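You operate a simulated robot arm through the tools that you are given. There is no shell and no other tool.

You run a simulated robot arm. Do the job below in one go: nothing can be reset, and whatever is moved stays where it is left.

## Task
Crank the stuck lift down to FEED and run a stack two high.
Fine: isolator off while you crank; then switch on, reset and start.
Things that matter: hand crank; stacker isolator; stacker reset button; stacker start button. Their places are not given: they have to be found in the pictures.

It is judged by the outcome, as a careful person would: the job done as asked, and still so three seconds after it is handed in. It fails if anything else is knocked over, pushed out of place, dropped, spilled or broken.

## Robot
A 7-joint arm with a fingered hand, fixed in place. Base frame: the origin is on the floor under the middle of its stand, x ahead of it, y to its left, z up. Lengths are in mm, angles in degrees, forces in N, time in s.
It reaches about 1333 mm from its shoulder. Its first joint turns from -69.0 to 172.0 degrees. Payload 5 kg.
The TCP is the grasp point between the finger pads, 32 mm short of the fingertips. In the tool frame z runs along the fingers and y along their closing line. The gripper opens to 160 mm; its body begins 89 mm behind the TCP. The gripper is a hand of 3 fingers: y runs from the thumb to the fingers, the wrist lies at [0, 0, -252] in the tool frame, and closing takes about 1.5 s.
Orientation is told as [roll, pitch, yaw] about the base's x, y, z axes, in that order, counted from this pose: with the fingers straight down and closing along the base's y, the tool's x points along the base's -x, its y along +y and its z along -z.

## Interface
- The arm moves only by the tool apply_moves. Its argument "deltas" is one flat list of numbers, 6 for each row, row after row: the shift along the tool's x, y, z in mm, then the turn, a rotation vector about the tool's x, y, z in degrees. In form: [x, y, z, ax, ay, az, x, y, z, ax, ay, az, ...]. A call has 1 to 20 rows; each row shifts and turns the commanded pose from where the row before left it, along the tool's axes as they then stand. "jaw" is the opening, from 0 (shut) to 1 (fully open), set as the call begins (left out, the last holds). Each row takes 0.2 s and may step no farther than 50 mm and 8.6 degrees from the row before; otherwise, or with a gripper value out of range, the whole call is refused. A pose out of reach is approached as far as the arm can. The call stops where the force on the tool passes 40 N (or 10 N more than at its start, if that is more) or the arm is blocked; 0.2 s more then pass. The fingers move at their own pace (about 108 mm/s each) and stop on an object; they squeeze with about 24 N. The grip force told is the motor's: it shows also when the fingers shut on nothing. Time passes only in rows, and 0.2 s behind the last, so rows that do not move let the fingers close. It gives the time, the measured TCP pose, the force on the tool (base axes), the opening and the grip force at its end, in the units of the frame above (readings bear some noise), with the torque about the TCP (base axes, N m) and any sound that the robot's microphone picked up.
- Cameras (640 x 400 px; columns grow to the right, rows downward): "scene" is fixed at [50.5, -650.2, 1399]; the picture's right is [0.31, -0.95, 0.00], its down [-0.00, -0.00, -1.00] and it looks along [0.95, 0.31, -0.00] (base axes); focal length 214 px, centre (320, 200). "wrist" rides on the gripper at [65, -4, -116] in the tool frame; the picture's right is [0.06, 1.00, 0.00], its down [-0.87, 0.05, -0.49] and it looks along [-0.49, 0.03, 0.87] (tool axes); focal length 261 px, centre (320, 200).
- snapshot(camera): a new picture of that camera. It takes no simulated time.
- move_column(by): slides the trunk up (or, below 0, down) by that many mm; the arm rides with it, the base frame stays. It gives what a move gives, with no picture.
- preshape(shape): the hand has 3 fingers and takes this shape, open, in about a second: jaw (thumb against the fingers, like two jaws); tri (thumb and two fingers); tip (a fingertip pinch); poke (one finger out to press); point (the index stretched); flat (the hand flat); cup (the hand cupped); fist (a fist). The gripper value then closes the fingers along that shape, each until it touches; the sizes above hold for jaw. It gives what a move gives, with no picture.
- pixel_to_xyz(camera, pixels): for up to 12 pixels [column, row] of the newest picture of that camera ("zoom" is the newest enlarged one), the place [x, y, z] in the base frame of the surface seen there, good to about 2 mm. It takes no simulated time.
- zoom(camera, box): a new picture of the part [left, top, right, bottom] of that camera's present view, enlarged. It takes no simulated time.
- job_done(): hands the job in; it is judged then, once.

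Open the gripper and draw the arm clear of the work before you hand the job in, unless the task says otherwise.

The tools are called after "Emit:" as name(argument=value, ...) on one line, values as JSON. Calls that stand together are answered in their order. apply_moves: Moves the arm, as the interface text tells. Its arguments: {"type":"object","properties":{"deltas":{"type":"array","items":{"type":"number"}},"jaw":{"type":"number"}},"required":["deltas"]} The other tools are called the same way: move_column (by) moves the trunk up or down; preshape (shape) gives the hand a shape; snapshot (camera) takes a picture; pixel_to_xyz (camera, pixels) gives the place of the surface under pixels of a picture; zoom (camera, box) takes an enlarged picture of a part of a camera's view; job_done () hands the job in.

At the start:

```text
time: 0.0
eef_pos: [434.7, -393.7, 1495.6]
tcp_rot: [0.1, -0.1, 0.0]
ft_force: [-0.5, -0.1, -0.4]
ft_torque: [0.01, 0.01, 0.0]
gripper_width: 159.9
finger_force: 0.1
shape: jaw
trunk travel left (down, up): [-775.0, 165.0]
```

scene: 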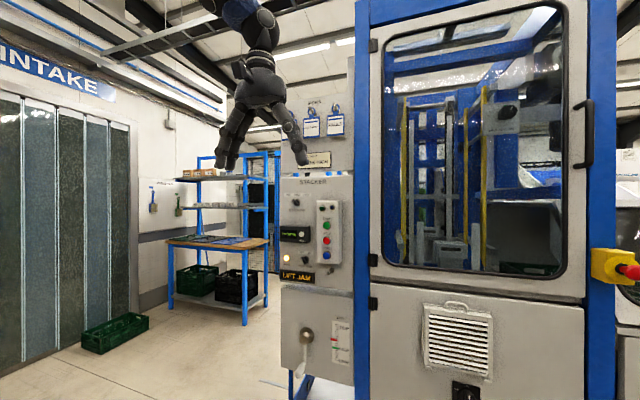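
wrist: 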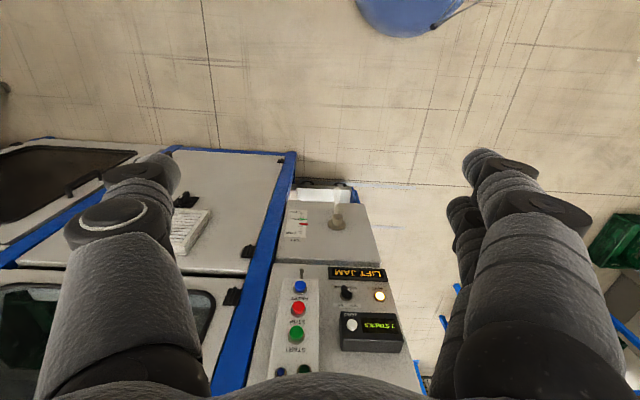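

The scene shows a stacker panel around (320,240) with a "LIFT JAM" display at (297,278) and a crank near (307,335). I'll zoom in on the panel parts.

Emit:
zoom(camera="scene", box=[270, 170, 370, 290])

Emit:
zoom(camera="scene", box=[270, 280, 370, 400])

Emit:
zoom(camera="scene", box=[280, 80, 370, 180])

Emit:
zoom(camera="scene", box=[360, 280, 640, 400])

Emit:
zoom(camera="wrist", box=[160, 140, 440, 400])

```text
3.33 times, centred on (320, 230) of scene
```

zoom: 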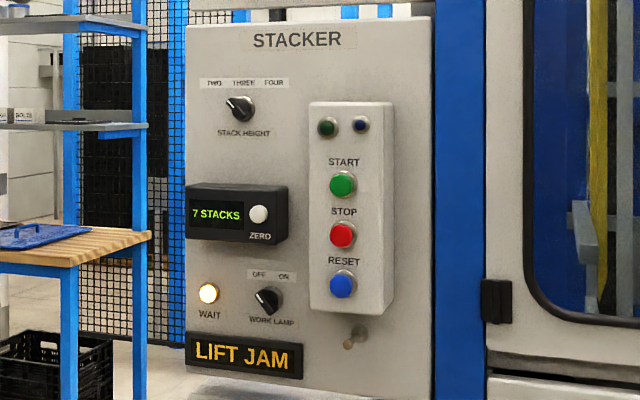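

```text
3.33 times, centred on (320, 340) of scene
```

zoom: 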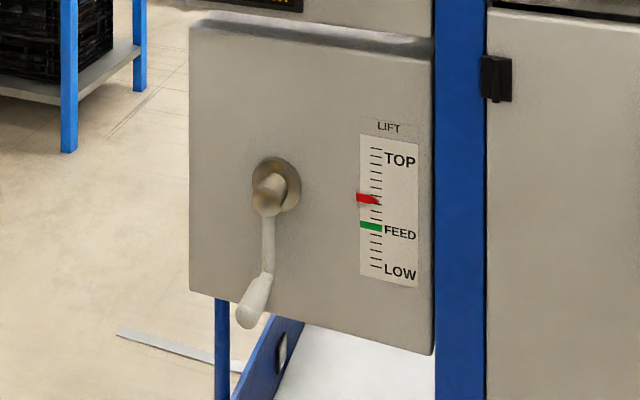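

```text
4.00 times, centred on (325, 130) of scene
```

zoom: 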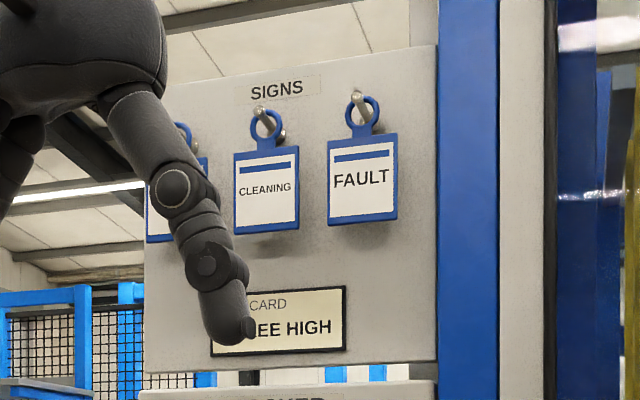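

```text
2.29 times, centred on (500, 340) of scene
```

zoom: 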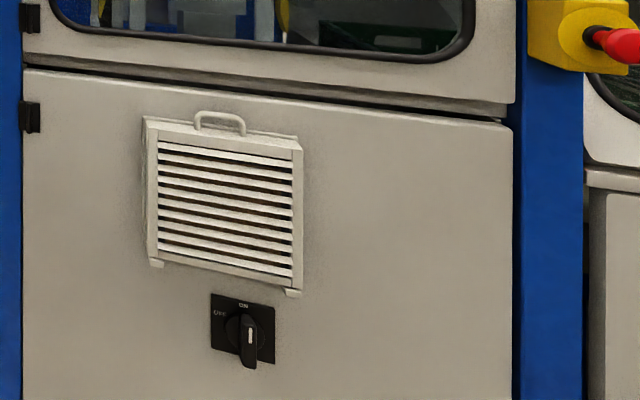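

```text
1.54 times, centred on (300, 270) of wrist
```

zoom: 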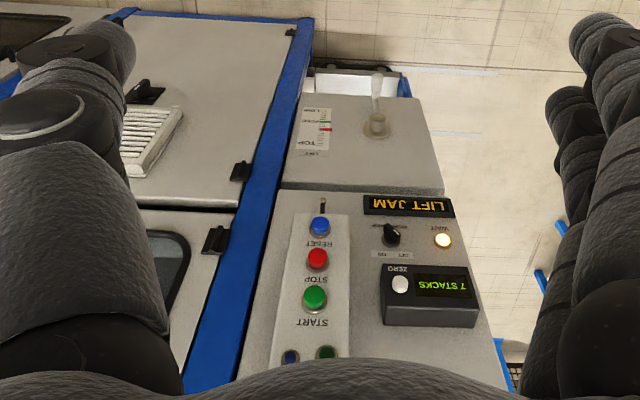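

I need 3D positions. I'll zoom in on the key controls and query points on each one.

Emit:
zoom(camera="scene", box=[430, 360, 500, 400])

Emit:
zoom(camera="scene", box=[280, 185, 345, 225])

Emit:
zoom(camera="scene", box=[570, 230, 640, 300])

Emit:
zoom(camera="scene", box=[310, 250, 350, 290])

Emit:
zoom(camera="scene", box=[370, 60, 580, 290])

Emit:
pixel_to_xyz(camera="scene", pixels=[[296, 202], [325, 208], [328, 226], [327, 241], [327, 255], [326, 272], [303, 257], [282, 258], [307, 334], [304, 360], [334, 340], [465, 390]])

```text
9.14 times, centred on (465, 380) of scene
```

zoom: 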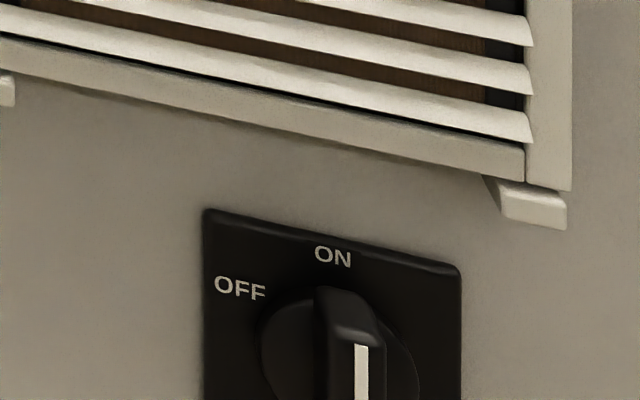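

```text
9.85 times, centred on (312, 205) of scene
```

zoom: 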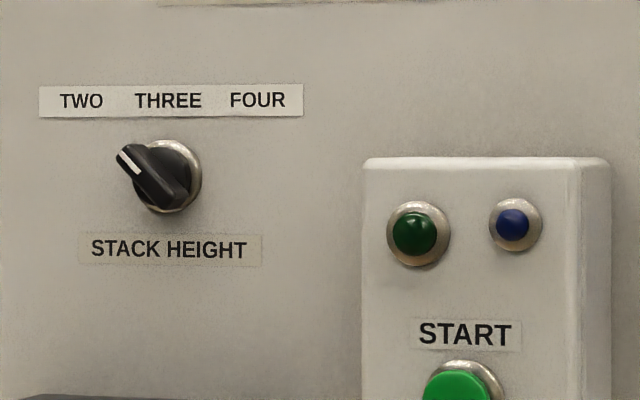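

```text
5.71 times, centred on (605, 265) of scene
```

zoom: 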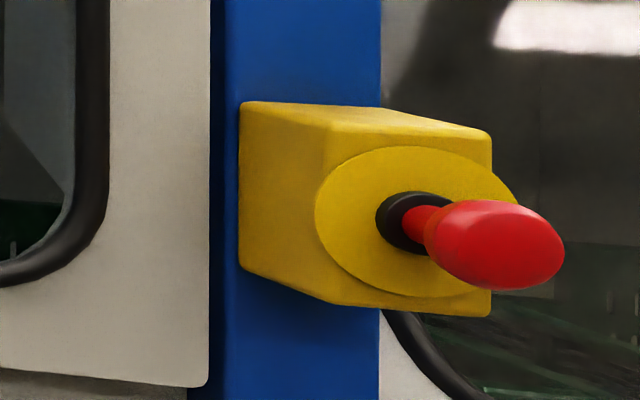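

```text
10.00 times, centred on (330, 270) of scene
```

zoom: 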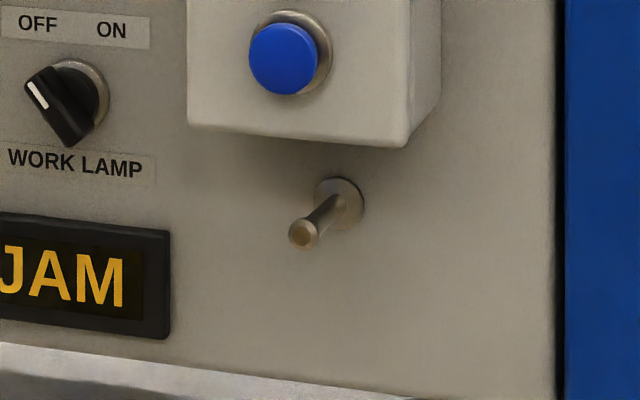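

```text
1.74 times, centred on (475, 175) of scene
```

zoom: 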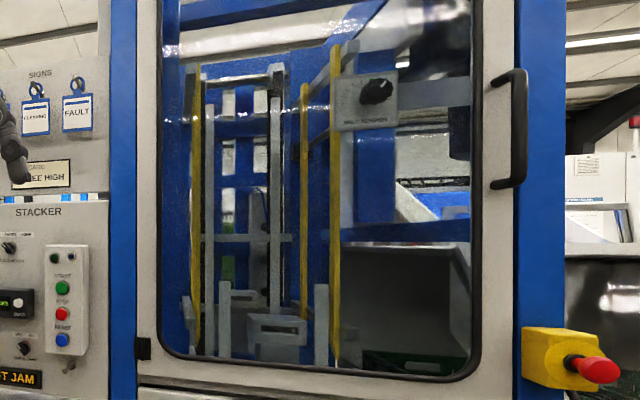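

```text
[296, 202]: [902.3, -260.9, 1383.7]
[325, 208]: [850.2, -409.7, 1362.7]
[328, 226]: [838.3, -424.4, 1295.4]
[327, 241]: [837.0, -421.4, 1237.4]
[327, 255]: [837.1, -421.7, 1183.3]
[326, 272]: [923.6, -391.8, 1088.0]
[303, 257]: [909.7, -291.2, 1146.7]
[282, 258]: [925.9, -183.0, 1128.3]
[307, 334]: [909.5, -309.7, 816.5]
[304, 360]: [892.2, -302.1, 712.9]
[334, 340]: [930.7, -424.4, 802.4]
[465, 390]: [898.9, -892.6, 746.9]
```

The isolator is at about scene (465,390) and the crank at about (307,340). I'll get more 3D points, including the unknown blue thing in the wrist view, and check the environment near the arm.

Emit:
snapshot(camera="wrist")

Emit:
pixel_to_xyz(camera="wrist", pixels=[[410, 10], [300, 60], [338, 217], [338, 205], [350, 325], [298, 288], [298, 309], [296, 333], [184, 202], [320, 186], [500, 160], [345, 292]])

Emit:
zoom(camera="wrist", box=[260, 170, 400, 270])

Emit:
zoom(camera="scene", box=[290, 310, 350, 370])

```text
taken
```

wrist: 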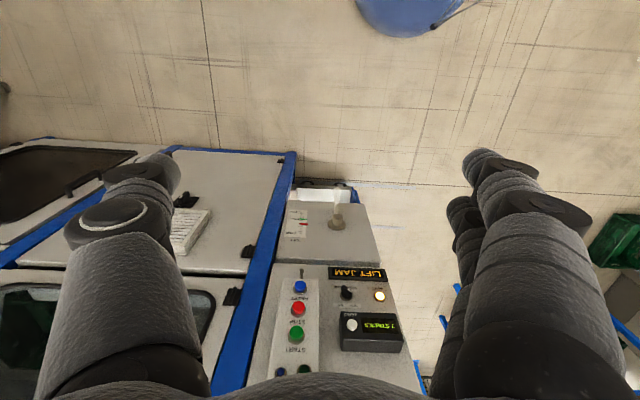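

```text
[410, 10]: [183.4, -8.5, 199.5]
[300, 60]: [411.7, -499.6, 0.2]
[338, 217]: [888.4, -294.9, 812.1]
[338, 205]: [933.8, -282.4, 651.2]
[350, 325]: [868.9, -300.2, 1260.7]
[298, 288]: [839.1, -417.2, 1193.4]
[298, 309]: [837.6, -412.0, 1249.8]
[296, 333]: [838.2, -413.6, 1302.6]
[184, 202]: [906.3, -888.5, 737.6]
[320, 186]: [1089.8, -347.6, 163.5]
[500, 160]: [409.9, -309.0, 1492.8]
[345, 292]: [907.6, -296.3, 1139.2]
```

```text
4.00 times, centred on (330, 220) of wrist
```

zoom: 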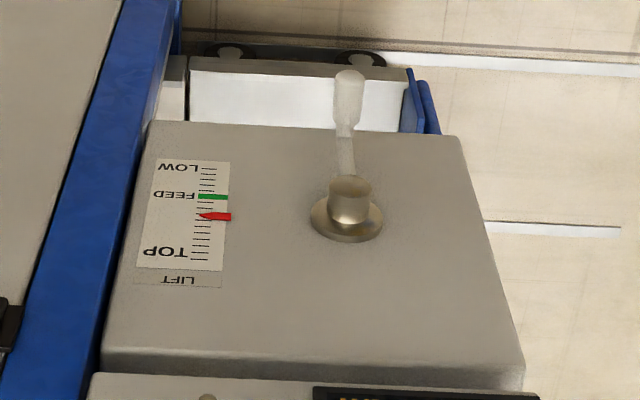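

```text
6.67 times, centred on (320, 340) of scene
```

zoom: 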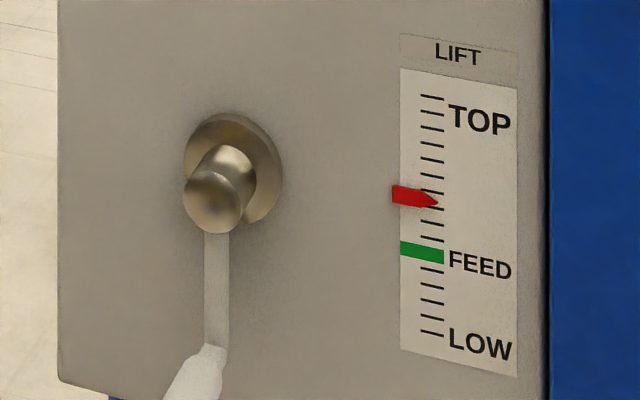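

The isolator handle sits near (900,-890,742), with ON at the top and OFF to its left. The crank hub is near (890,-297,814). I'll lower the trunk so the arm works at that height; the space below the hand is clear floor.

Emit:
move_column(by=-500)

```text
refused: -500 is not a number from -400 to 400
```

The limit is 400 per call, so I'll lower it by 400 first.

Emit:
move_column(by=-400)

Emit:
snapshot(camera="scene")

```text
time: 3.8
eef_pos: [433.3, -395.8, 1095.2]
tcp_rot: [0.1, -0.1, -0.1]
ft_force: [0.8, -0.3, -0.4]
ft_torque: [-0.02, 0.0, -0.02]
gripper_width: 159.9
finger_force: 0.0
shape: jaw
trunk travel left (down, up): [-375.0, 565.0]
```

```text
taken
```

scene: 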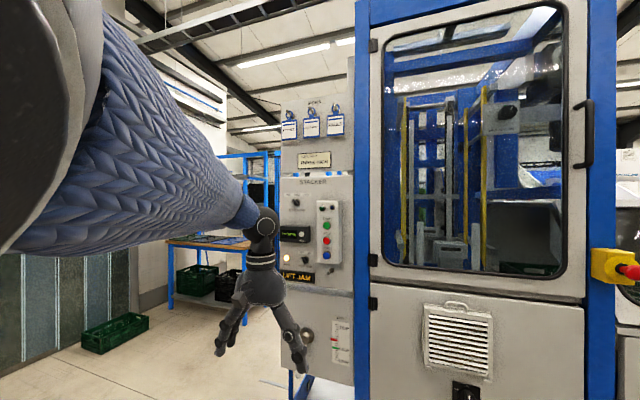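

The arm's clear. Next I'll shift the TCP toward (600,-700) in front of the door, keeping well short of it.

Emit:
apply_moves(deltas=[-24, -43, 0, 0, 0, 0, -24, -43, 0, 0, 0, 0, -24, -43, 0, 0, 0, 0, -24, -43, 0, 0, 0, 0, -24, -43, 0, 0, 0, 0, -24, -43, 0, 0, 0, 0, -24, -43, 0, 0, 0, 0])

```text
time: 5.4
eef_pos: [602.6, -695.7, 1092.3]
tcp_rot: [0.1, 0.1, 0.0]
ft_force: [-0.3, -0.7, -0.1]
ft_torque: [0.03, 0.02, -0.01]
gripper_width: 159.7
finger_force: 0.0
shape: jaw
trunk travel left (down, up): [-375.0, 565.0]
```

Now I'll pitch the hand so its fingers point at the panel (+x), turning about the tool's y axis.

Emit:
apply_moves(deltas=[0, 0, 0, 0, -8.2, 0, 0, 0, 0, 0, -8.2, 0, 0, 0, 0, 0, -8.2, 0, 0, 0, 0, 0, -8.2, 0, 0, 0, 0, 0, -8.2, 0, 0, 0, 0, 0, -8.2, 0, 0, 0, 0, 0, -8.2, 0, 0, 0, 0, 0, -8.2, 0, 0, 0, 0, 0, -8.2, 0, 0, 0, 0, 0, -8.2, 0, 0, 0, 0, 0, -8.0, 0])

Emit:
snapshot(camera="scene")

Emit:
snapshot(camera="wrist")

```text
time: 7.8
eef_pos: [599.4, -696.4, 1095.2]
tcp_rot: [144.2, -89.9, -144.2]
ft_force: [0.3, -0.8, -1.2]
ft_torque: [0.0, -0.01, -0.01]
gripper_width: 159.8
finger_force: 0.0
shape: jaw
trunk travel left (down, up): [-375.0, 565.0]
```

```text
taken
```

scene: 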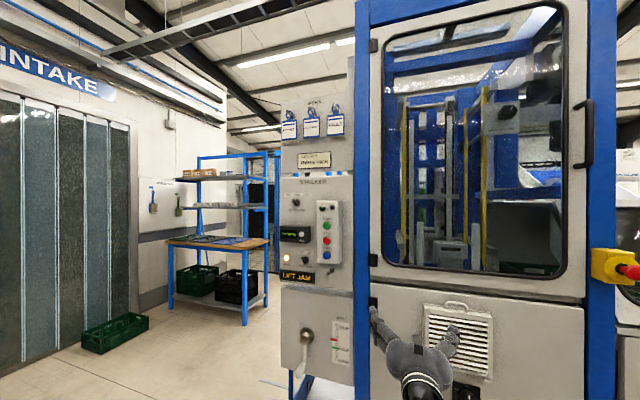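

```text
taken
```

wrist: 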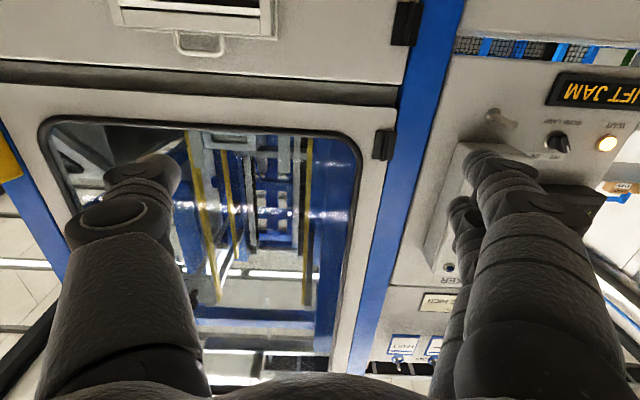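

The hand now points at the machine. I'll lower the trunk so the TCP is near the isolator's height (about 740).

Emit:
move_column(by=-330)

Emit:
snapshot(camera="wrist")

```text
time: 11.1
eef_pos: [602.3, -695.8, 765.1]
tcp_rot: [97.1, -90.0, -97.0]
ft_force: [-0.2, 0.4, -0.6]
ft_torque: [0.0, 0.02, 0.01]
gripper_width: 159.8
finger_force: 0.0
shape: jaw
trunk travel left (down, up): [-45.0, 895.0]
```

```text
taken
```

wrist: 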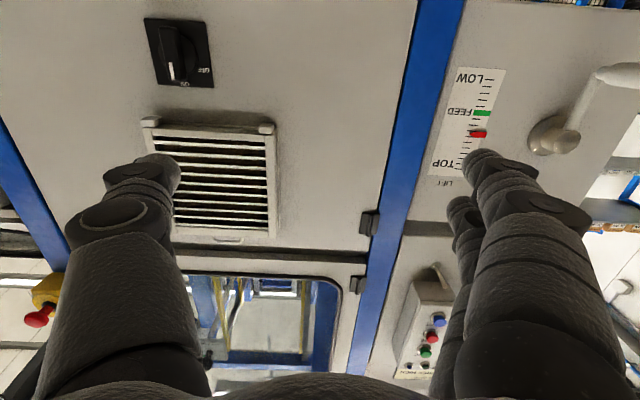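

Now the wrist camera (upside down) shows the isolator near (180,55), the lift gauge near (470,115) and the crank near (560,135). I'll zoom on these and measure them.

Emit:
zoom(camera="wrist", box=[130, 5, 230, 105])

Emit:
pixel_to_xyz(camera="wrist", pixels=[[148, 20], [207, 22], [158, 84], [213, 86], [183, 55], [170, 30], [178, 75], [172, 50], [200, 110], [130, 60], [300, 60], [186, 40]])

Emit:
zoom(camera="wrist", box=[440, 40, 640, 200])

Emit:
pixel_to_xyz(camera="wrist", pixels=[[530, 130], [556, 140], [571, 118], [580, 120], [600, 90], [620, 75], [635, 70], [480, 113], [479, 134], [462, 74], [545, 110], [560, 150]])

```text
4.00 times, centred on (180, 55) of wrist
```

zoom: 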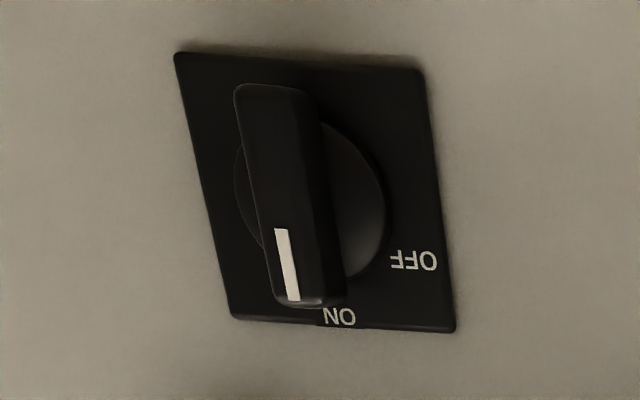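

```text
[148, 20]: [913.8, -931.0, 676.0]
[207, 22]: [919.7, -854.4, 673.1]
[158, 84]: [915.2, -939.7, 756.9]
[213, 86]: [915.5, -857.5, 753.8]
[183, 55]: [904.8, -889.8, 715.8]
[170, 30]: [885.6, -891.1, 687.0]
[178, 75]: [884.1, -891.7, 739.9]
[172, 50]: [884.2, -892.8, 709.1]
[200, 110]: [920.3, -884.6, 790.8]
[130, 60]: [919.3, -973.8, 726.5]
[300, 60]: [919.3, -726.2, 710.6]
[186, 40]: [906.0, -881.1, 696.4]
```

```text
2.50 times, centred on (540, 120) of wrist
```

zoom: 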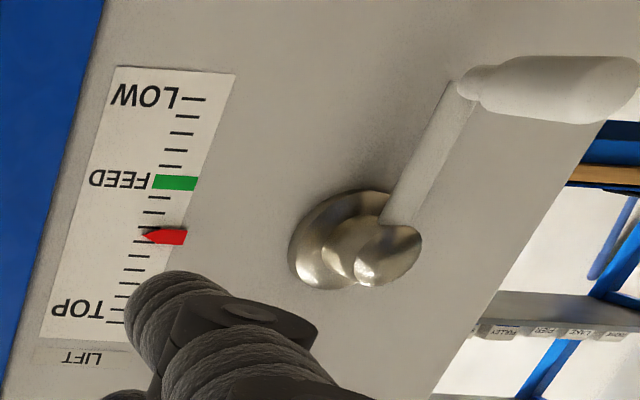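

```text
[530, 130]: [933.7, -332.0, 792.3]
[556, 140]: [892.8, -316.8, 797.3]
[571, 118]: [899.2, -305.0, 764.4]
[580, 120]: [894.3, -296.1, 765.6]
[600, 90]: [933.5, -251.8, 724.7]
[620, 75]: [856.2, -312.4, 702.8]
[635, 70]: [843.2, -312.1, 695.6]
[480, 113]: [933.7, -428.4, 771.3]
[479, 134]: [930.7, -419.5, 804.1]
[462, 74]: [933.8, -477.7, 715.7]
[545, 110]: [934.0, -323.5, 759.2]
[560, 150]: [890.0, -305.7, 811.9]
```

The isolator blade stands vertical at around y=-892, z=685–745, with its front at x≈884. I'll measure the blade edges more precisely from a zoom.

Emit:
zoom(camera="wrist", box=[130, 5, 230, 105])

Emit:
pixel_to_xyz(camera="zoom", pixels=[[245, 150], [270, 150], [300, 150], [315, 150], [325, 150], [270, 95], [280, 230], [300, 295], [235, 170], [385, 190], [412, 261], [338, 317]])

```text
4.00 times, centred on (180, 55) of wrist
```

zoom: 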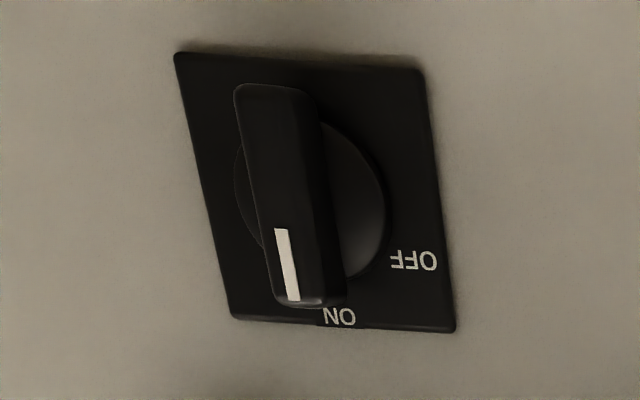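

```text
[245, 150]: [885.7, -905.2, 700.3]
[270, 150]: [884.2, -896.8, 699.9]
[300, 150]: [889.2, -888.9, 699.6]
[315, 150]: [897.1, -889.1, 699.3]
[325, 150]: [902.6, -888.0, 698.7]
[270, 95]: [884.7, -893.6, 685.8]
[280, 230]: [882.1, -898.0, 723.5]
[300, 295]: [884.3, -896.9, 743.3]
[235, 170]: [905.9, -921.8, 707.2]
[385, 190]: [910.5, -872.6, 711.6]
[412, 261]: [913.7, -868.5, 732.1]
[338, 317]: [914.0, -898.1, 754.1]
```

The blade is centred at y≈-897, z≈714, 17 mm thick, with the front at x=884. I'll move in front of it, with the jaw half open, and look again.

Emit:
apply_moves(deltas=[10, -40, 0, 0, 0, 0, 10, -40, 0, 0, 0, 0, 10, -40, 0, 0, 0, 0, 10, -40, 0, 0, 0, 0, 11, -41, 0, 0, 0, 0, 0, 0, 45, 0, 0, 0, 0, 0, 45, 0, 0, 0, 0, 0, 45, 0, 0, 0, 0, 0, 45, 0, 0, 0], jaw=0.5)

Emit:
snapshot(camera="wrist")

Emit:
snapshot(camera="scene")

```text
time: 13.1
eef_pos: [779.6, -900.0, 714.2]
tcp_rot: [103.5, -89.8, -103.6]
ft_force: [-1.2, -0.3, 1.3]
ft_torque: [0.05, 0.08, 0.02]
gripper_width: 80.8
finger_force: 0.1
shape: jaw
trunk travel left (down, up): [-45.0, 895.0]
```

```text
taken
```

wrist: 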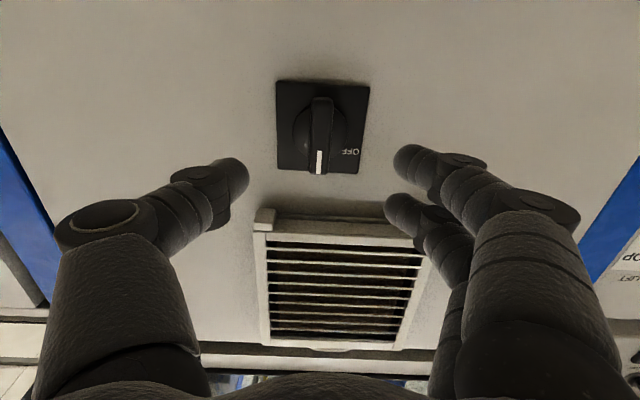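

```text
taken
```

scene: 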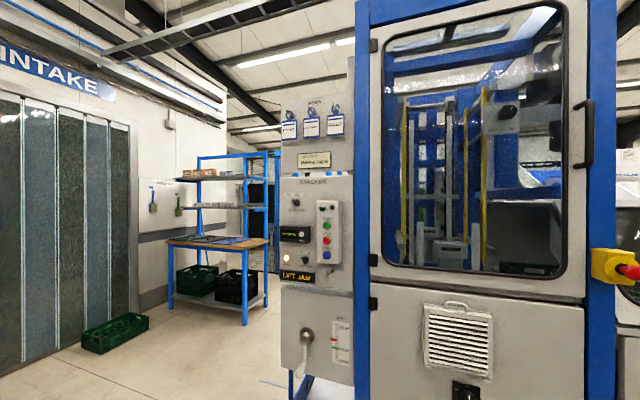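

The blade is straight ahead at (320,130), with the fingers straddling it. I'll check the finger heights against the vent's bottom edge before advancing.

Emit:
pixel_to_xyz(camera="wrist", pixels=[[405, 160], [393, 208], [240, 172], [265, 215], [340, 215], [340, 240], [410, 225], [320, 110], [320, 165], [312, 130], [330, 130], [420, 200]])

```text
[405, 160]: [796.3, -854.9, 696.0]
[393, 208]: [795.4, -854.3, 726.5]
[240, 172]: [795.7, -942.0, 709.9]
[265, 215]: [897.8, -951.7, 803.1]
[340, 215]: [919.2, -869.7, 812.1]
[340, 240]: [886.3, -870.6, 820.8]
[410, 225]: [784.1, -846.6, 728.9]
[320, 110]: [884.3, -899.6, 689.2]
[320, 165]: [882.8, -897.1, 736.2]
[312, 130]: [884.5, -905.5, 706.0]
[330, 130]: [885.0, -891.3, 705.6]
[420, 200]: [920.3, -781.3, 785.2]
```

The fingers (z≈714±18) clear the vent bottom (800). I'll advance so the fingertips reach x≈899, just short of the knob base, then close on the blade.

Emit:
apply_moves(deltas=[0, 1, 30, 0, 0, 0, 0, 1, 30, 0, 0, 0, 0, 0, 27, 0, 0, 0])

Emit:
apply_moves(deltas=[0, 0, 0, 0, 0, 0, 0, 0, 0, 0, 0, 0, 0, 0, 0, 0, 0, 0, 0, 0, 0, 0, 0, 0, 0, 0, 0, 0, 0, 0, 0, 0, 0, 0, 0, 0], jaw=0)

Emit:
snapshot(camera="wrist")

```text
time: 13.9
eef_pos: [866.2, -897.9, 714.5]
tcp_rot: [115.1, -89.9, -115.4]
ft_force: [-0.8, -0.5, 1.2]
ft_torque: [0.03, 0.05, 0.04]
gripper_width: 80.3
finger_force: 0.1
shape: jaw
trunk travel left (down, up): [-45.0, 895.0]
```

```text
time: 15.3
eef_pos: [867.3, -895.4, 714.6]
tcp_rot: [85.9, -89.8, -85.9]
ft_force: [1.8, 0.9, -0.5]
ft_torque: [-0.01, 0.03, 0.04]
gripper_width: 13.8
finger_force: 24.1
shape: jaw
trunk travel left (down, up): [-45.0, 895.0]
```

```text
taken
```

wrist: 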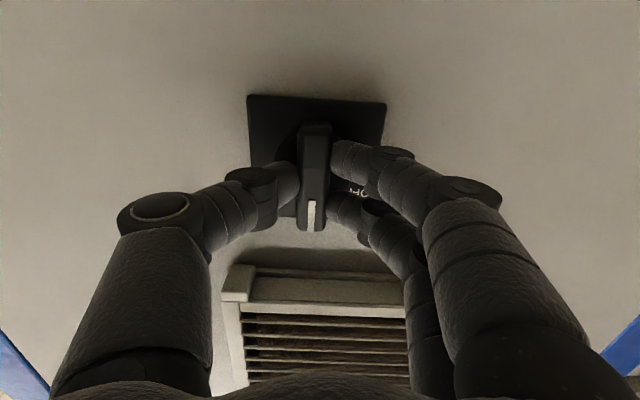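

The grip's on the blade (24 N, 13.8 mm). I'll turn it counterclockwise as seen from the front (tool z negative), from ON at the top toward OFF on the left, watching the torque.

Emit:
apply_moves(deltas=[0, 0, 0, 0, 0, -6, 0, 0, 0, 0, 0, -6, 0, 0, 0, 0, 0, -6, 0, 0, 0, 0, 0, -6, 0, 0, 0, 0, 0, -6])

Emit:
snapshot(camera="wrist")

```text
time: 16.5
eef_pos: [868.6, -895.9, 712.6]
tcp_rot: [-89.9, -60.1, 89.8]
ft_force: [-4.5, -7.1, -3.1]
ft_torque: [0.07, 0.04, -0.15]
gripper_width: 13.8
finger_force: 24.1
shape: jaw
trunk travel left (down, up): [-45.0, 895.0]
```

```text
taken
```

wrist: 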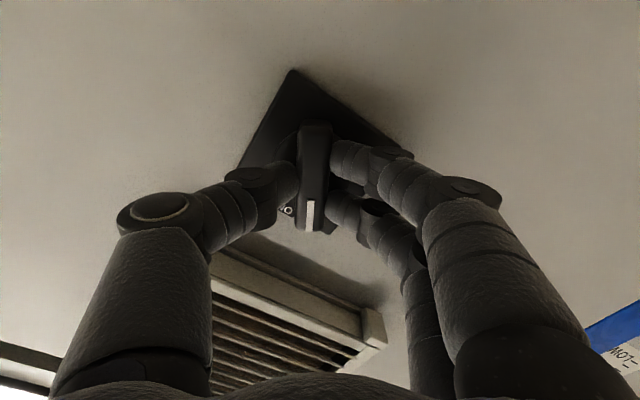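

The handle turned 30° along with the hand at low force. I'll keep turning and watch for a stop.

Emit:
apply_moves(deltas=[0, 0, 0, 0, 0, -6, 0, 0, 0, 0, 0, -6, 0, 0, 0, 0, 0, -6, 0, 0, 0, 0, 0, -6])

Emit:
snapshot(camera="wrist")

```text
time: 17.5
eef_pos: [869.3, -896.2, 711.0]
tcp_rot: [-89.9, -36.2, 89.8]
ft_force: [-5.5, -17.5, -8.3]
ft_torque: [0.08, 0.15, -0.38]
gripper_width: 13.5
finger_force: 23.9
shape: jaw
trunk travel left (down, up): [-45.0, 895.0]
```

```text
taken
```

wrist: 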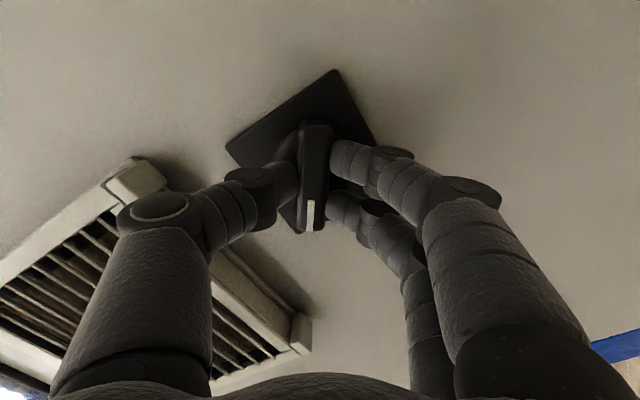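

It's turned 54° with a 17 N side load building up, because the TCP sits slightly off the axis. I'll ease tool x by a few mm along the blade while turning further.

Emit:
apply_moves(deltas=[1.5, 0, 0, 0, 0, -4, 1.5, 0, 0, 0, 0, -4])

Emit:
snapshot(camera="wrist")

```text
time: 18.1
eef_pos: [867.2, -897.9, 712.0]
tcp_rot: [-90.0, -28.0, 90.1]
ft_force: [-10.9, -9.9, -6.7]
ft_torque: [0.03, 0.09, -0.21]
gripper_width: 13.8
finger_force: 23.6
shape: jaw
trunk travel left (down, up): [-45.0, 895.0]
```

```text
taken
```

wrist: 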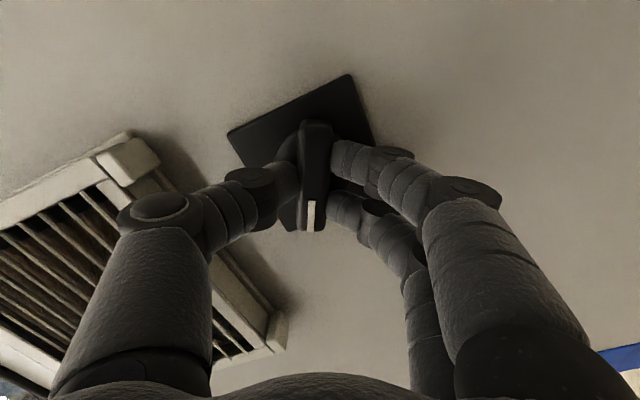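

At 62° there's no torque stop yet. I'll check the displays in the scene to see whether power is already off.

Emit:
zoom(camera="scene", box=[270, 170, 370, 290])

Emit:
zoom(camera="scene", box=[430, 360, 500, 400])

```text
3.33 times, centred on (320, 230) of scene
```

zoom: 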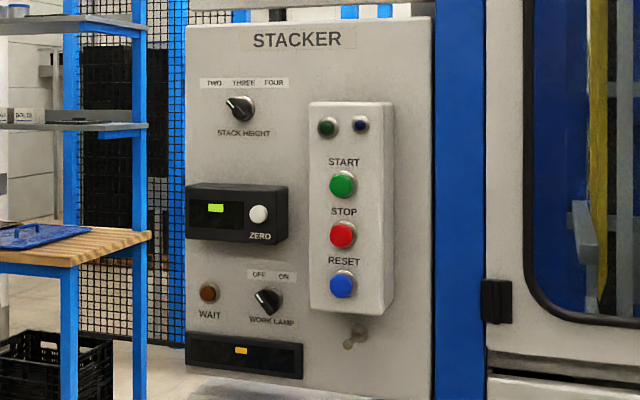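

```text
9.14 times, centred on (465, 380) of scene
```

zoom: 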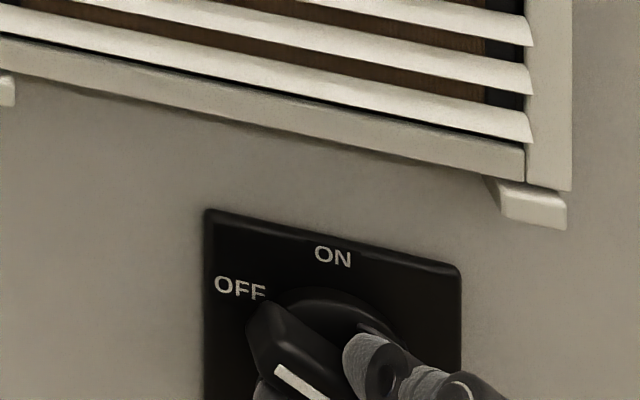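

The WAIT lamp is out and the displays show blanked dashes, so the isolator's off with the blade pointing at OFF. I'll open the fingers, back away along tool z, and verify that it stays there.

Emit:
apply_moves(deltas=[0, 0, 0, 0, 0, 0, 0, 0, 0, 0, 0, 0, 0, 0, 0, 0, 0, 0], jaw=0.5)

Emit:
apply_moves(deltas=[0, 0, -30, 0, 0, 0, 0, 0, -40, 0, 0, 0, 0, 0, -40, 0, 0, 0])

Emit:
snapshot(camera="wrist")

Emit:
zoom(camera="scene", box=[270, 170, 370, 290])

```text
time: 18.9
eef_pos: [868.8, -896.2, 711.4]
tcp_rot: [-90.0, -28.0, 90.1]
ft_force: [0.2, 0.1, -0.3]
ft_torque: [-0.01, -0.02, 0.03]
gripper_width: 79.3
finger_force: 0.2
shape: jaw
trunk travel left (down, up): [-45.0, 895.0]
```

```text
time: 19.7
eef_pos: [760.0, -896.3, 711.0]
tcp_rot: [-90.1, -28.1, 90.1]
ft_force: [0.4, -0.1, 0.0]
ft_torque: [0.04, -0.05, -0.02]
gripper_width: 79.5
finger_force: 0.0
shape: jaw
trunk travel left (down, up): [-45.0, 895.0]
```

```text
taken
```

wrist: 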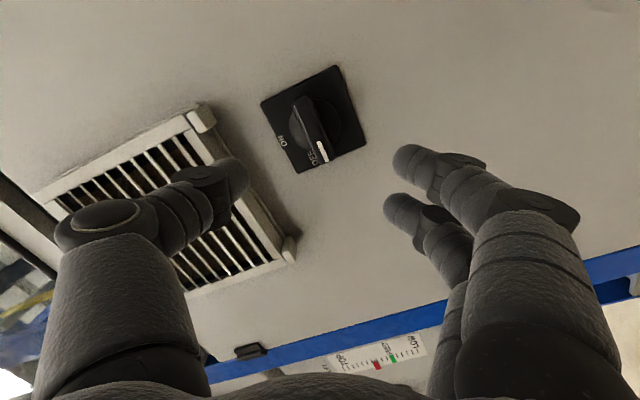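

```text
3.33 times, centred on (320, 230) of scene
```

zoom: 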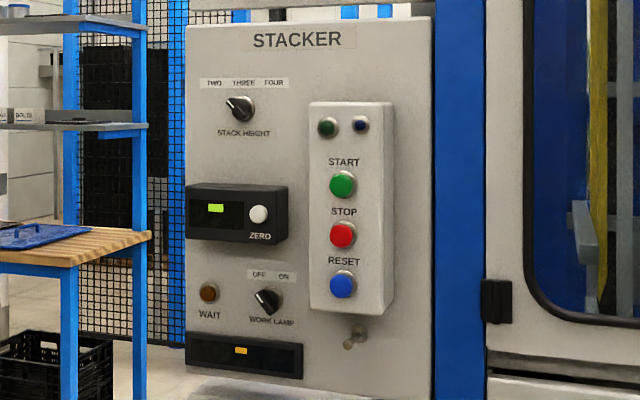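

The isolator is at OFF and stays there (wrist (310,130)). Next I'll back off a little, level the hand again (+62°), then move along +y to face the crank.

Emit:
apply_moves(deltas=[0, 0, -30, 0, 0, 0, 0, 0, -30, 0, 0, 0, 0, 0, 0, 0, 0, 7.75, 0, 0, 0, 0, 0, 7.75, 0, 0, 0, 0, 0, 7.75, 0, 0, 0, 0, 0, 7.75, 0, 0, 0, 0, 0, 7.75, 0, 0, 0, 0, 0, 7.75, 0, 0, 0, 0, 0, 7.75, 0, 0, 0, 0, 0, 7.75])

Emit:
apply_moves(deltas=[0, 48, 0, 0, 0, 0, 0, 48, 0, 0, 0, 0, 0, 48, 0, 0, 0, 0, 0, 48, 0, 0, 0, 0, 0, 48, 0, 0, 0, 0, 0, 48, 0, 0, 0, 0, 0, 48, 0, 0, 0, 0, 0, 48, 0, 0, 0, 0, 0, 48, 0, 0, 0, 0, 0, 48, 0, 0, 0, 0])

Emit:
snapshot(camera="wrist")

Emit:
snapshot(camera="scene")

```text
time: 21.9
eef_pos: [699.8, -897.6, 711.5]
tcp_rot: [86.2, -89.7, -86.1]
ft_force: [0.2, 0.2, 0.7]
ft_torque: [0.01, 0.02, 0.01]
gripper_width: 79.7
finger_force: 0.1
shape: jaw
trunk travel left (down, up): [-45.0, 895.0]
```

```text
time: 24.1
eef_pos: [695.3, -418.1, 712.7]
tcp_rot: [158.8, -89.9, -158.9]
ft_force: [0.2, -0.6, -0.8]
ft_torque: [-0.01, 0.07, -0.03]
gripper_width: 79.8
finger_force: 0.0
shape: jaw
trunk travel left (down, up): [-45.0, 895.0]
```

```text
taken
```

wrist: 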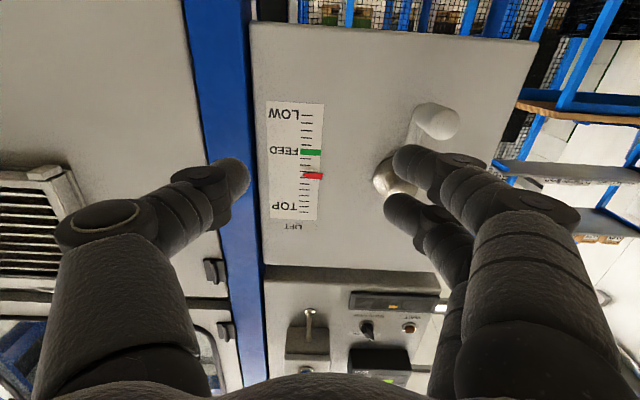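

```text
taken
```

scene: 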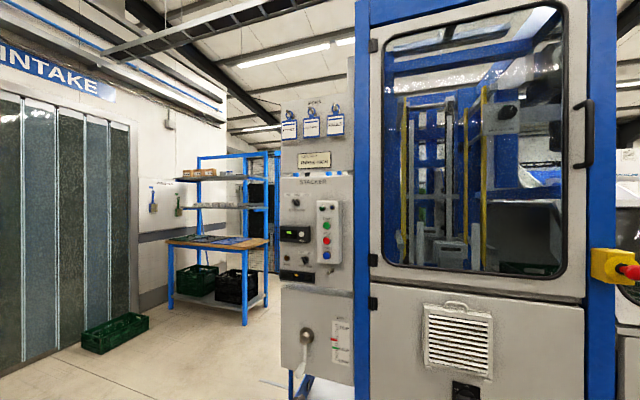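

The wrist view shows the crank handle end near (440,122) and the hub near (388,180). I'll measure them.

Emit:
zoom(camera="wrist", box=[360, 80, 480, 200])

Emit:
pixel_to_xyz(camera="wrist", pixels=[[442, 122], [430, 110], [425, 122], [440, 138], [455, 118], [420, 110], [405, 145], [385, 180], [313, 152], [313, 176], [309, 116], [305, 207]])

```text
3.33 times, centred on (420, 140) of wrist
```

zoom: 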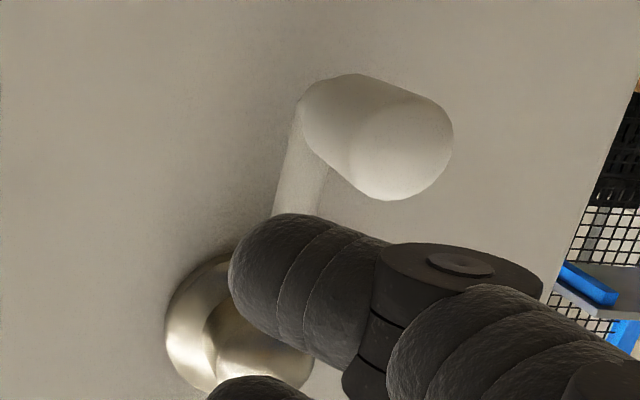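

```text
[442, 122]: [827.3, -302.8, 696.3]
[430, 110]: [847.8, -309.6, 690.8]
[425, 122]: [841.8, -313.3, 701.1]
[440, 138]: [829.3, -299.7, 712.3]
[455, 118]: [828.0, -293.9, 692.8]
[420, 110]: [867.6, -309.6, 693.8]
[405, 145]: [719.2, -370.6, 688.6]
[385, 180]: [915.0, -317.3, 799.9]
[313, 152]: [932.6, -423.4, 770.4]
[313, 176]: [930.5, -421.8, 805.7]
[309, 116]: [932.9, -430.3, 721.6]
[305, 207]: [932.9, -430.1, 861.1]
```

The handle end is near (827,-302,699) and the hub is near (900,-303,814). FEED is at z≈770 and the red marker at z≈806. I'll line the hand up with the handle.

Emit:
apply_moves(deltas=[4, 39, 0, 0, 0, 0, 5, 39, 0, 0, 0, 0, 5, 38, 0, 0, 0, 0])

Emit:
snapshot(camera="wrist")

Emit:
pixel_to_xyz(camera="wrist", pixels=[[320, 110], [305, 115], [335, 115], [320, 125], [320, 95], [320, 170], [320, 180], [305, 175], [335, 175], [240, 145], [240, 165], [320, 60]])

```text
time: 25.1
eef_pos: [678.0, -288.0, 407.7]
tcp_rot: [14.8, -63.5, -14.1]
ft_force: [-1.0, 0.3, -0.2]
ft_torque: [0.02, 0.02, 0.0]
gripper_width: 79.8
finger_force: 0.1
shape: jaw
out of reach, approached as far as the arm can: row 1, 2, 3
trunk travel left (down, up): [-45.0, 895.0]
stopped in row 3: the arm was blocked; the commanded pose is now the measured one
```

```text
taken
```

wrist: 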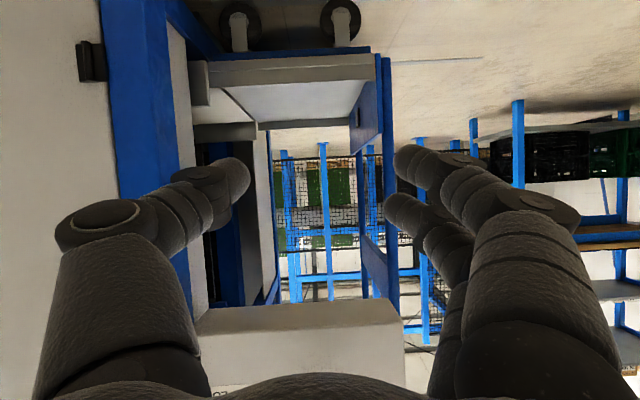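

```text
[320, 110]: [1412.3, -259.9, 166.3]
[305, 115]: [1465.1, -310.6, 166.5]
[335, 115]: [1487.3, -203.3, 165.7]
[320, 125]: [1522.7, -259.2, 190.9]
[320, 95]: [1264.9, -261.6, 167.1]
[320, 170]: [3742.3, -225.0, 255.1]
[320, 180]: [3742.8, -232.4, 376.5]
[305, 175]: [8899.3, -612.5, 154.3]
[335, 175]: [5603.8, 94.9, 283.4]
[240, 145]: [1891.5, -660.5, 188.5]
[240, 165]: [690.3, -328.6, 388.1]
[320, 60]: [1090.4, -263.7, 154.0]
```

The last move was out of reach, since the arm was folded too tightly with the trunk this low, and the hand dipped to z≈408 without touching anything. I'll check the scene and that nothing was disturbed before correcting.

Emit:
snapshot(camera="scene")

Emit:
zoom(camera="scene", box=[270, 280, 370, 400])

```text
taken
```

scene: 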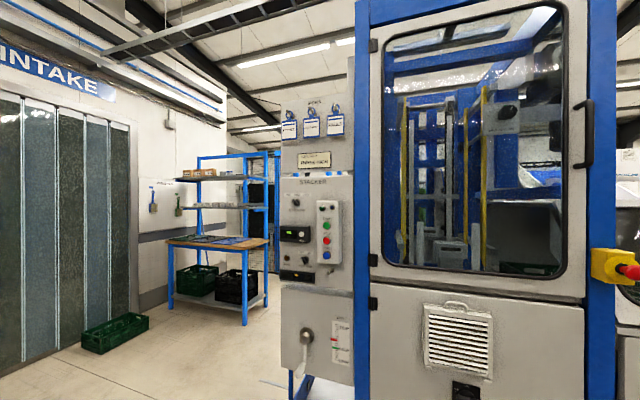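

```text
3.33 times, centred on (320, 340) of scene
```

zoom: 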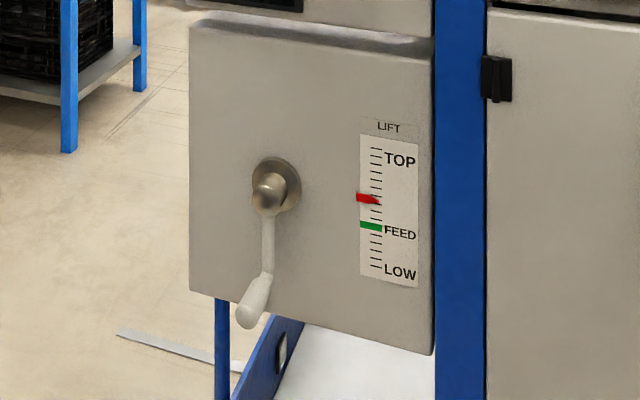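

Everything's undisturbed. I'll raise the trunk by 300, which lifts the hand straight up in free space and gives the arm a better-stretched posture.

Emit:
move_column(by=300)

Emit:
snapshot(camera="scene")

Emit:
snapshot(camera="wrist")

```text
time: 28.1
eef_pos: [677.3, -287.8, 707.1]
tcp_rot: [14.7, -63.4, -13.9]
ft_force: [0.4, -0.5, 0.1]
ft_torque: [-0.01, 0.01, 0.01]
gripper_width: 80.0
finger_force: 0.2
shape: jaw
trunk travel left (down, up): [-345.0, 595.0]
```

```text
taken
```

scene: 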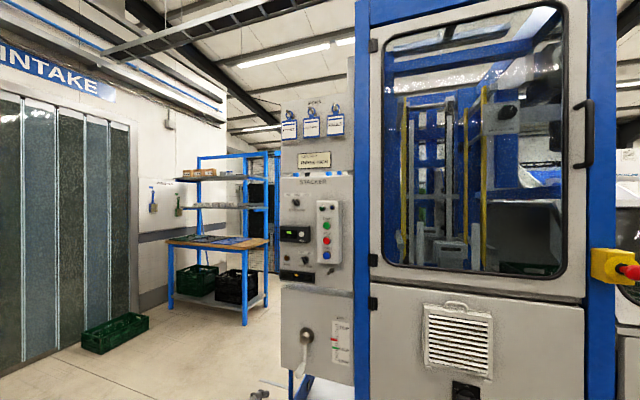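

```text
taken
```

wrist: 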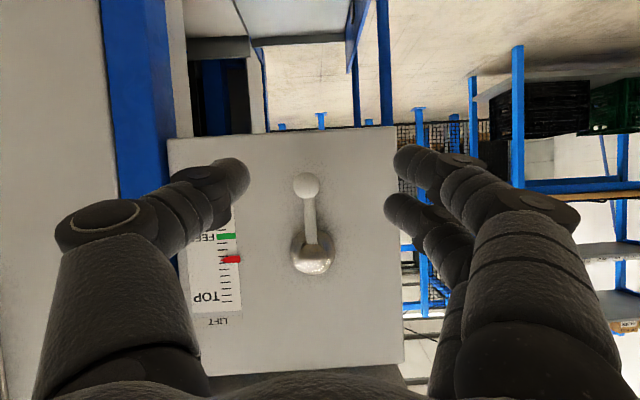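

The crank is now dead ahead in the wrist view (handle (306,185), hub (312,255)). The hand is tilted, so I'll level it with -25.7° about tool y and then -6.5° about tool z.

Emit:
apply_moves(deltas=[0, 0, 0, 0, -6.4, 0, 0, 0, 0, 0, -6.4, 0, 0, 0, 0, 0, -6.4, 0, 0, 0, 0, 0, -6.5, 0, 0, 0, 0, 0, 0, -6.5])

Emit:
snapshot(camera="wrist")

```text
time: 29.3
eef_pos: [681.4, -251.7, 710.9]
tcp_rot: [6.1, -78.1, -1.3]
ft_force: [-0.1, -0.5, -1.0]
ft_torque: [-0.01, 0.0, 0.0]
gripper_width: 80.1
finger_force: 0.1
shape: jaw
out of reach, approached as far as the arm can: row 1, 2, 3
trunk travel left (down, up): [-345.0, 595.0]
```

```text
taken
```

wrist: 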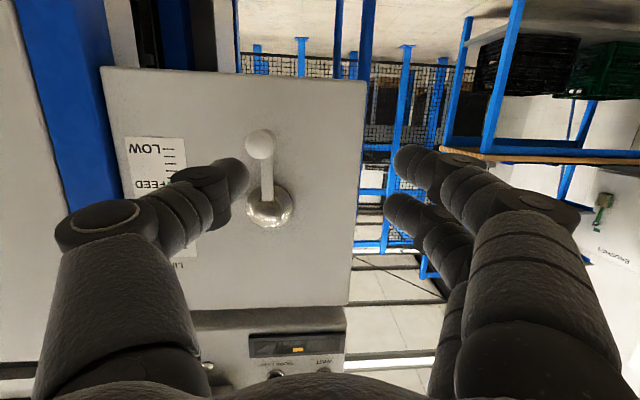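

It's nearly level but has drifted to y≈-252. I'll give it idle rows to see whether it settles on the commanded pose.

Emit:
apply_moves(deltas=[0, 0, 0, 0, 0, 0, 0, 0, 0, 0, 0, 0, 0, 0, 0, 0, 0, 0])

```text
time: 30.1
eef_pos: [680.2, -252.3, 711.2]
tcp_rot: [6.2, -78.2, -1.4]
ft_force: [0.5, -0.1, 0.3]
ft_torque: [-0.04, 0.03, -0.01]
gripper_width: 80.1
finger_force: 0.1
shape: jaw
trunk travel left (down, up): [-345.0, 595.0]
```

It settled there because the fold limit still binds. Reach improves farther forward, so I'll move forward and toward the handle line (755,-302,699) first, then level the hand with a small corrective turn.

Emit:
apply_moves(deltas=[-1.9, -28, 35.7, 0, 0, 0, -1.9, -28, 35.7, 0, 0, 0, 0, 0, 0, 2.35, -5.9, -0.4, 0, 0, 0, 2.35, -5.9, -0.4, 0, 0, 0, 0, 0, 0])

Emit:
snapshot(camera="wrist")

```text
time: 31.3
eef_pos: [756.3, -302.7, 698.7]
tcp_rot: [116.9, -90.0, -116.8]
ft_force: [0.3, -0.3, 0.2]
ft_torque: [0.0, 0.0, -0.02]
gripper_width: 80.0
finger_force: 0.1
shape: jaw
trunk travel left (down, up): [-345.0, 595.0]
```

```text
taken
```

wrist: 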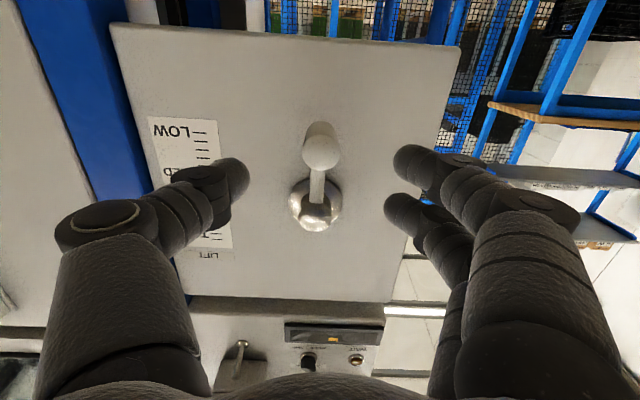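

The pose is exact and level, with the handle end at (320,150) and the hub at (315,205). I'll measure these accurately.

Emit:
zoom(camera="wrist", box=[270, 110, 370, 240])

Emit:
pixel_to_xyz(camera="wrist", pixels=[[321, 153], [306, 153], [336, 153], [321, 140], [321, 168], [318, 128], [316, 195], [315, 210], [290, 205], [340, 205], [312, 230], [328, 130]])

```text
3.08 times, centred on (320, 175) of wrist
```

zoom: 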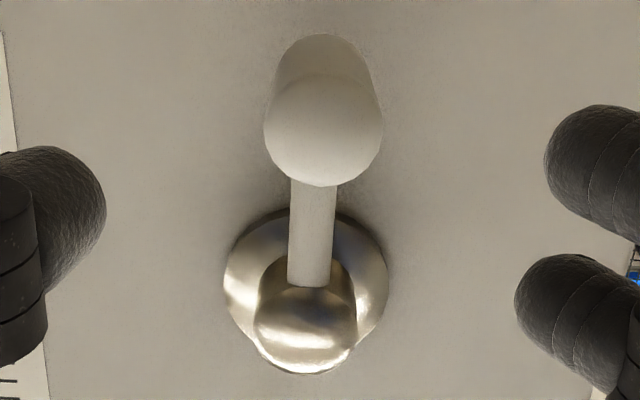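

```text
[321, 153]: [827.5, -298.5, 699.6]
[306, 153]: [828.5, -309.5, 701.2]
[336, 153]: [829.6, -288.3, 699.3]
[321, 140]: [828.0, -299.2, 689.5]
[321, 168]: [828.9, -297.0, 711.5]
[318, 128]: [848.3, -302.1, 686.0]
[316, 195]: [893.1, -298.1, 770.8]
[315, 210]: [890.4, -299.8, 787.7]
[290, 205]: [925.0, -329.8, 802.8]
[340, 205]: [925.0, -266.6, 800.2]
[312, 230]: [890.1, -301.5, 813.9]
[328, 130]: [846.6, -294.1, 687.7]
```

The handle axis is at (y≈-299, z≈700), 26 mm thick, starting at x=827, and the hub axis is at (y≈-299, z≈799), so the crank radius is about 99 mm. I'll advance over the handle with the fingertips short of the crank arm (x≈877) and grip.

Emit:
apply_moves(deltas=[-0.7, 2, 30, 0, 0, 0, -0.6, 1.7, 30, 0, 0, 0, 0, 0, 29, 0, 0, 0])

Emit:
apply_moves(deltas=[0, 0, 0, 0, 0, 0, 0, 0, 0, 0, 0, 0, 0, 0, 0, 0, 0, 0, 0, 0, 0, 0, 0, 0, 0, 0, 0, 0, 0, 0], jaw=0)

Emit:
snapshot(camera="wrist")

Emit:
snapshot(camera="scene")

```text
time: 32.1
eef_pos: [846.3, -299.5, 701.2]
tcp_rot: [-110.7, -90.0, 111.0]
ft_force: [0.5, 1.5, -0.5]
ft_torque: [-0.01, 0.01, -0.02]
gripper_width: 79.8
finger_force: 0.0
shape: jaw
trunk travel left (down, up): [-345.0, 595.0]
```

```text
time: 33.3
eef_pos: [845.5, -298.0, 699.9]
tcp_rot: [4.2, -90.0, -4.0]
ft_force: [5.8, 0.8, 0.8]
ft_torque: [0.02, -0.01, -0.01]
gripper_width: 17.1
finger_force: 23.8
shape: jaw
trunk travel left (down, up): [-345.0, 595.0]
```

```text
taken
```

wrist: 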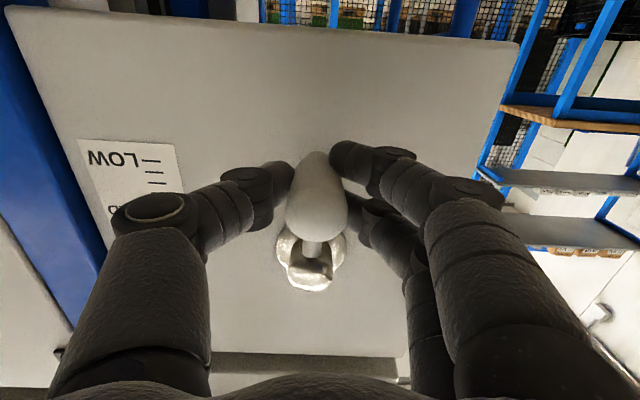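

```text
taken
```

scene: 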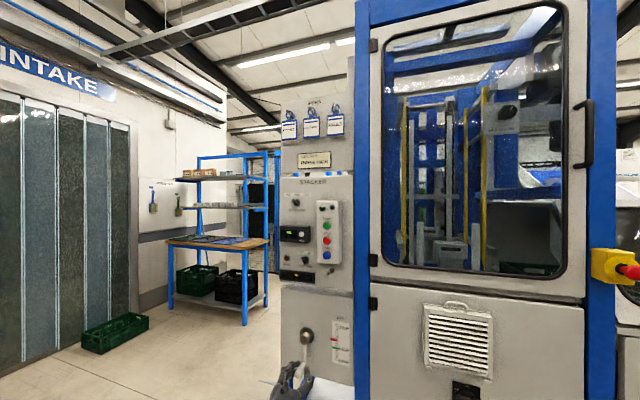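

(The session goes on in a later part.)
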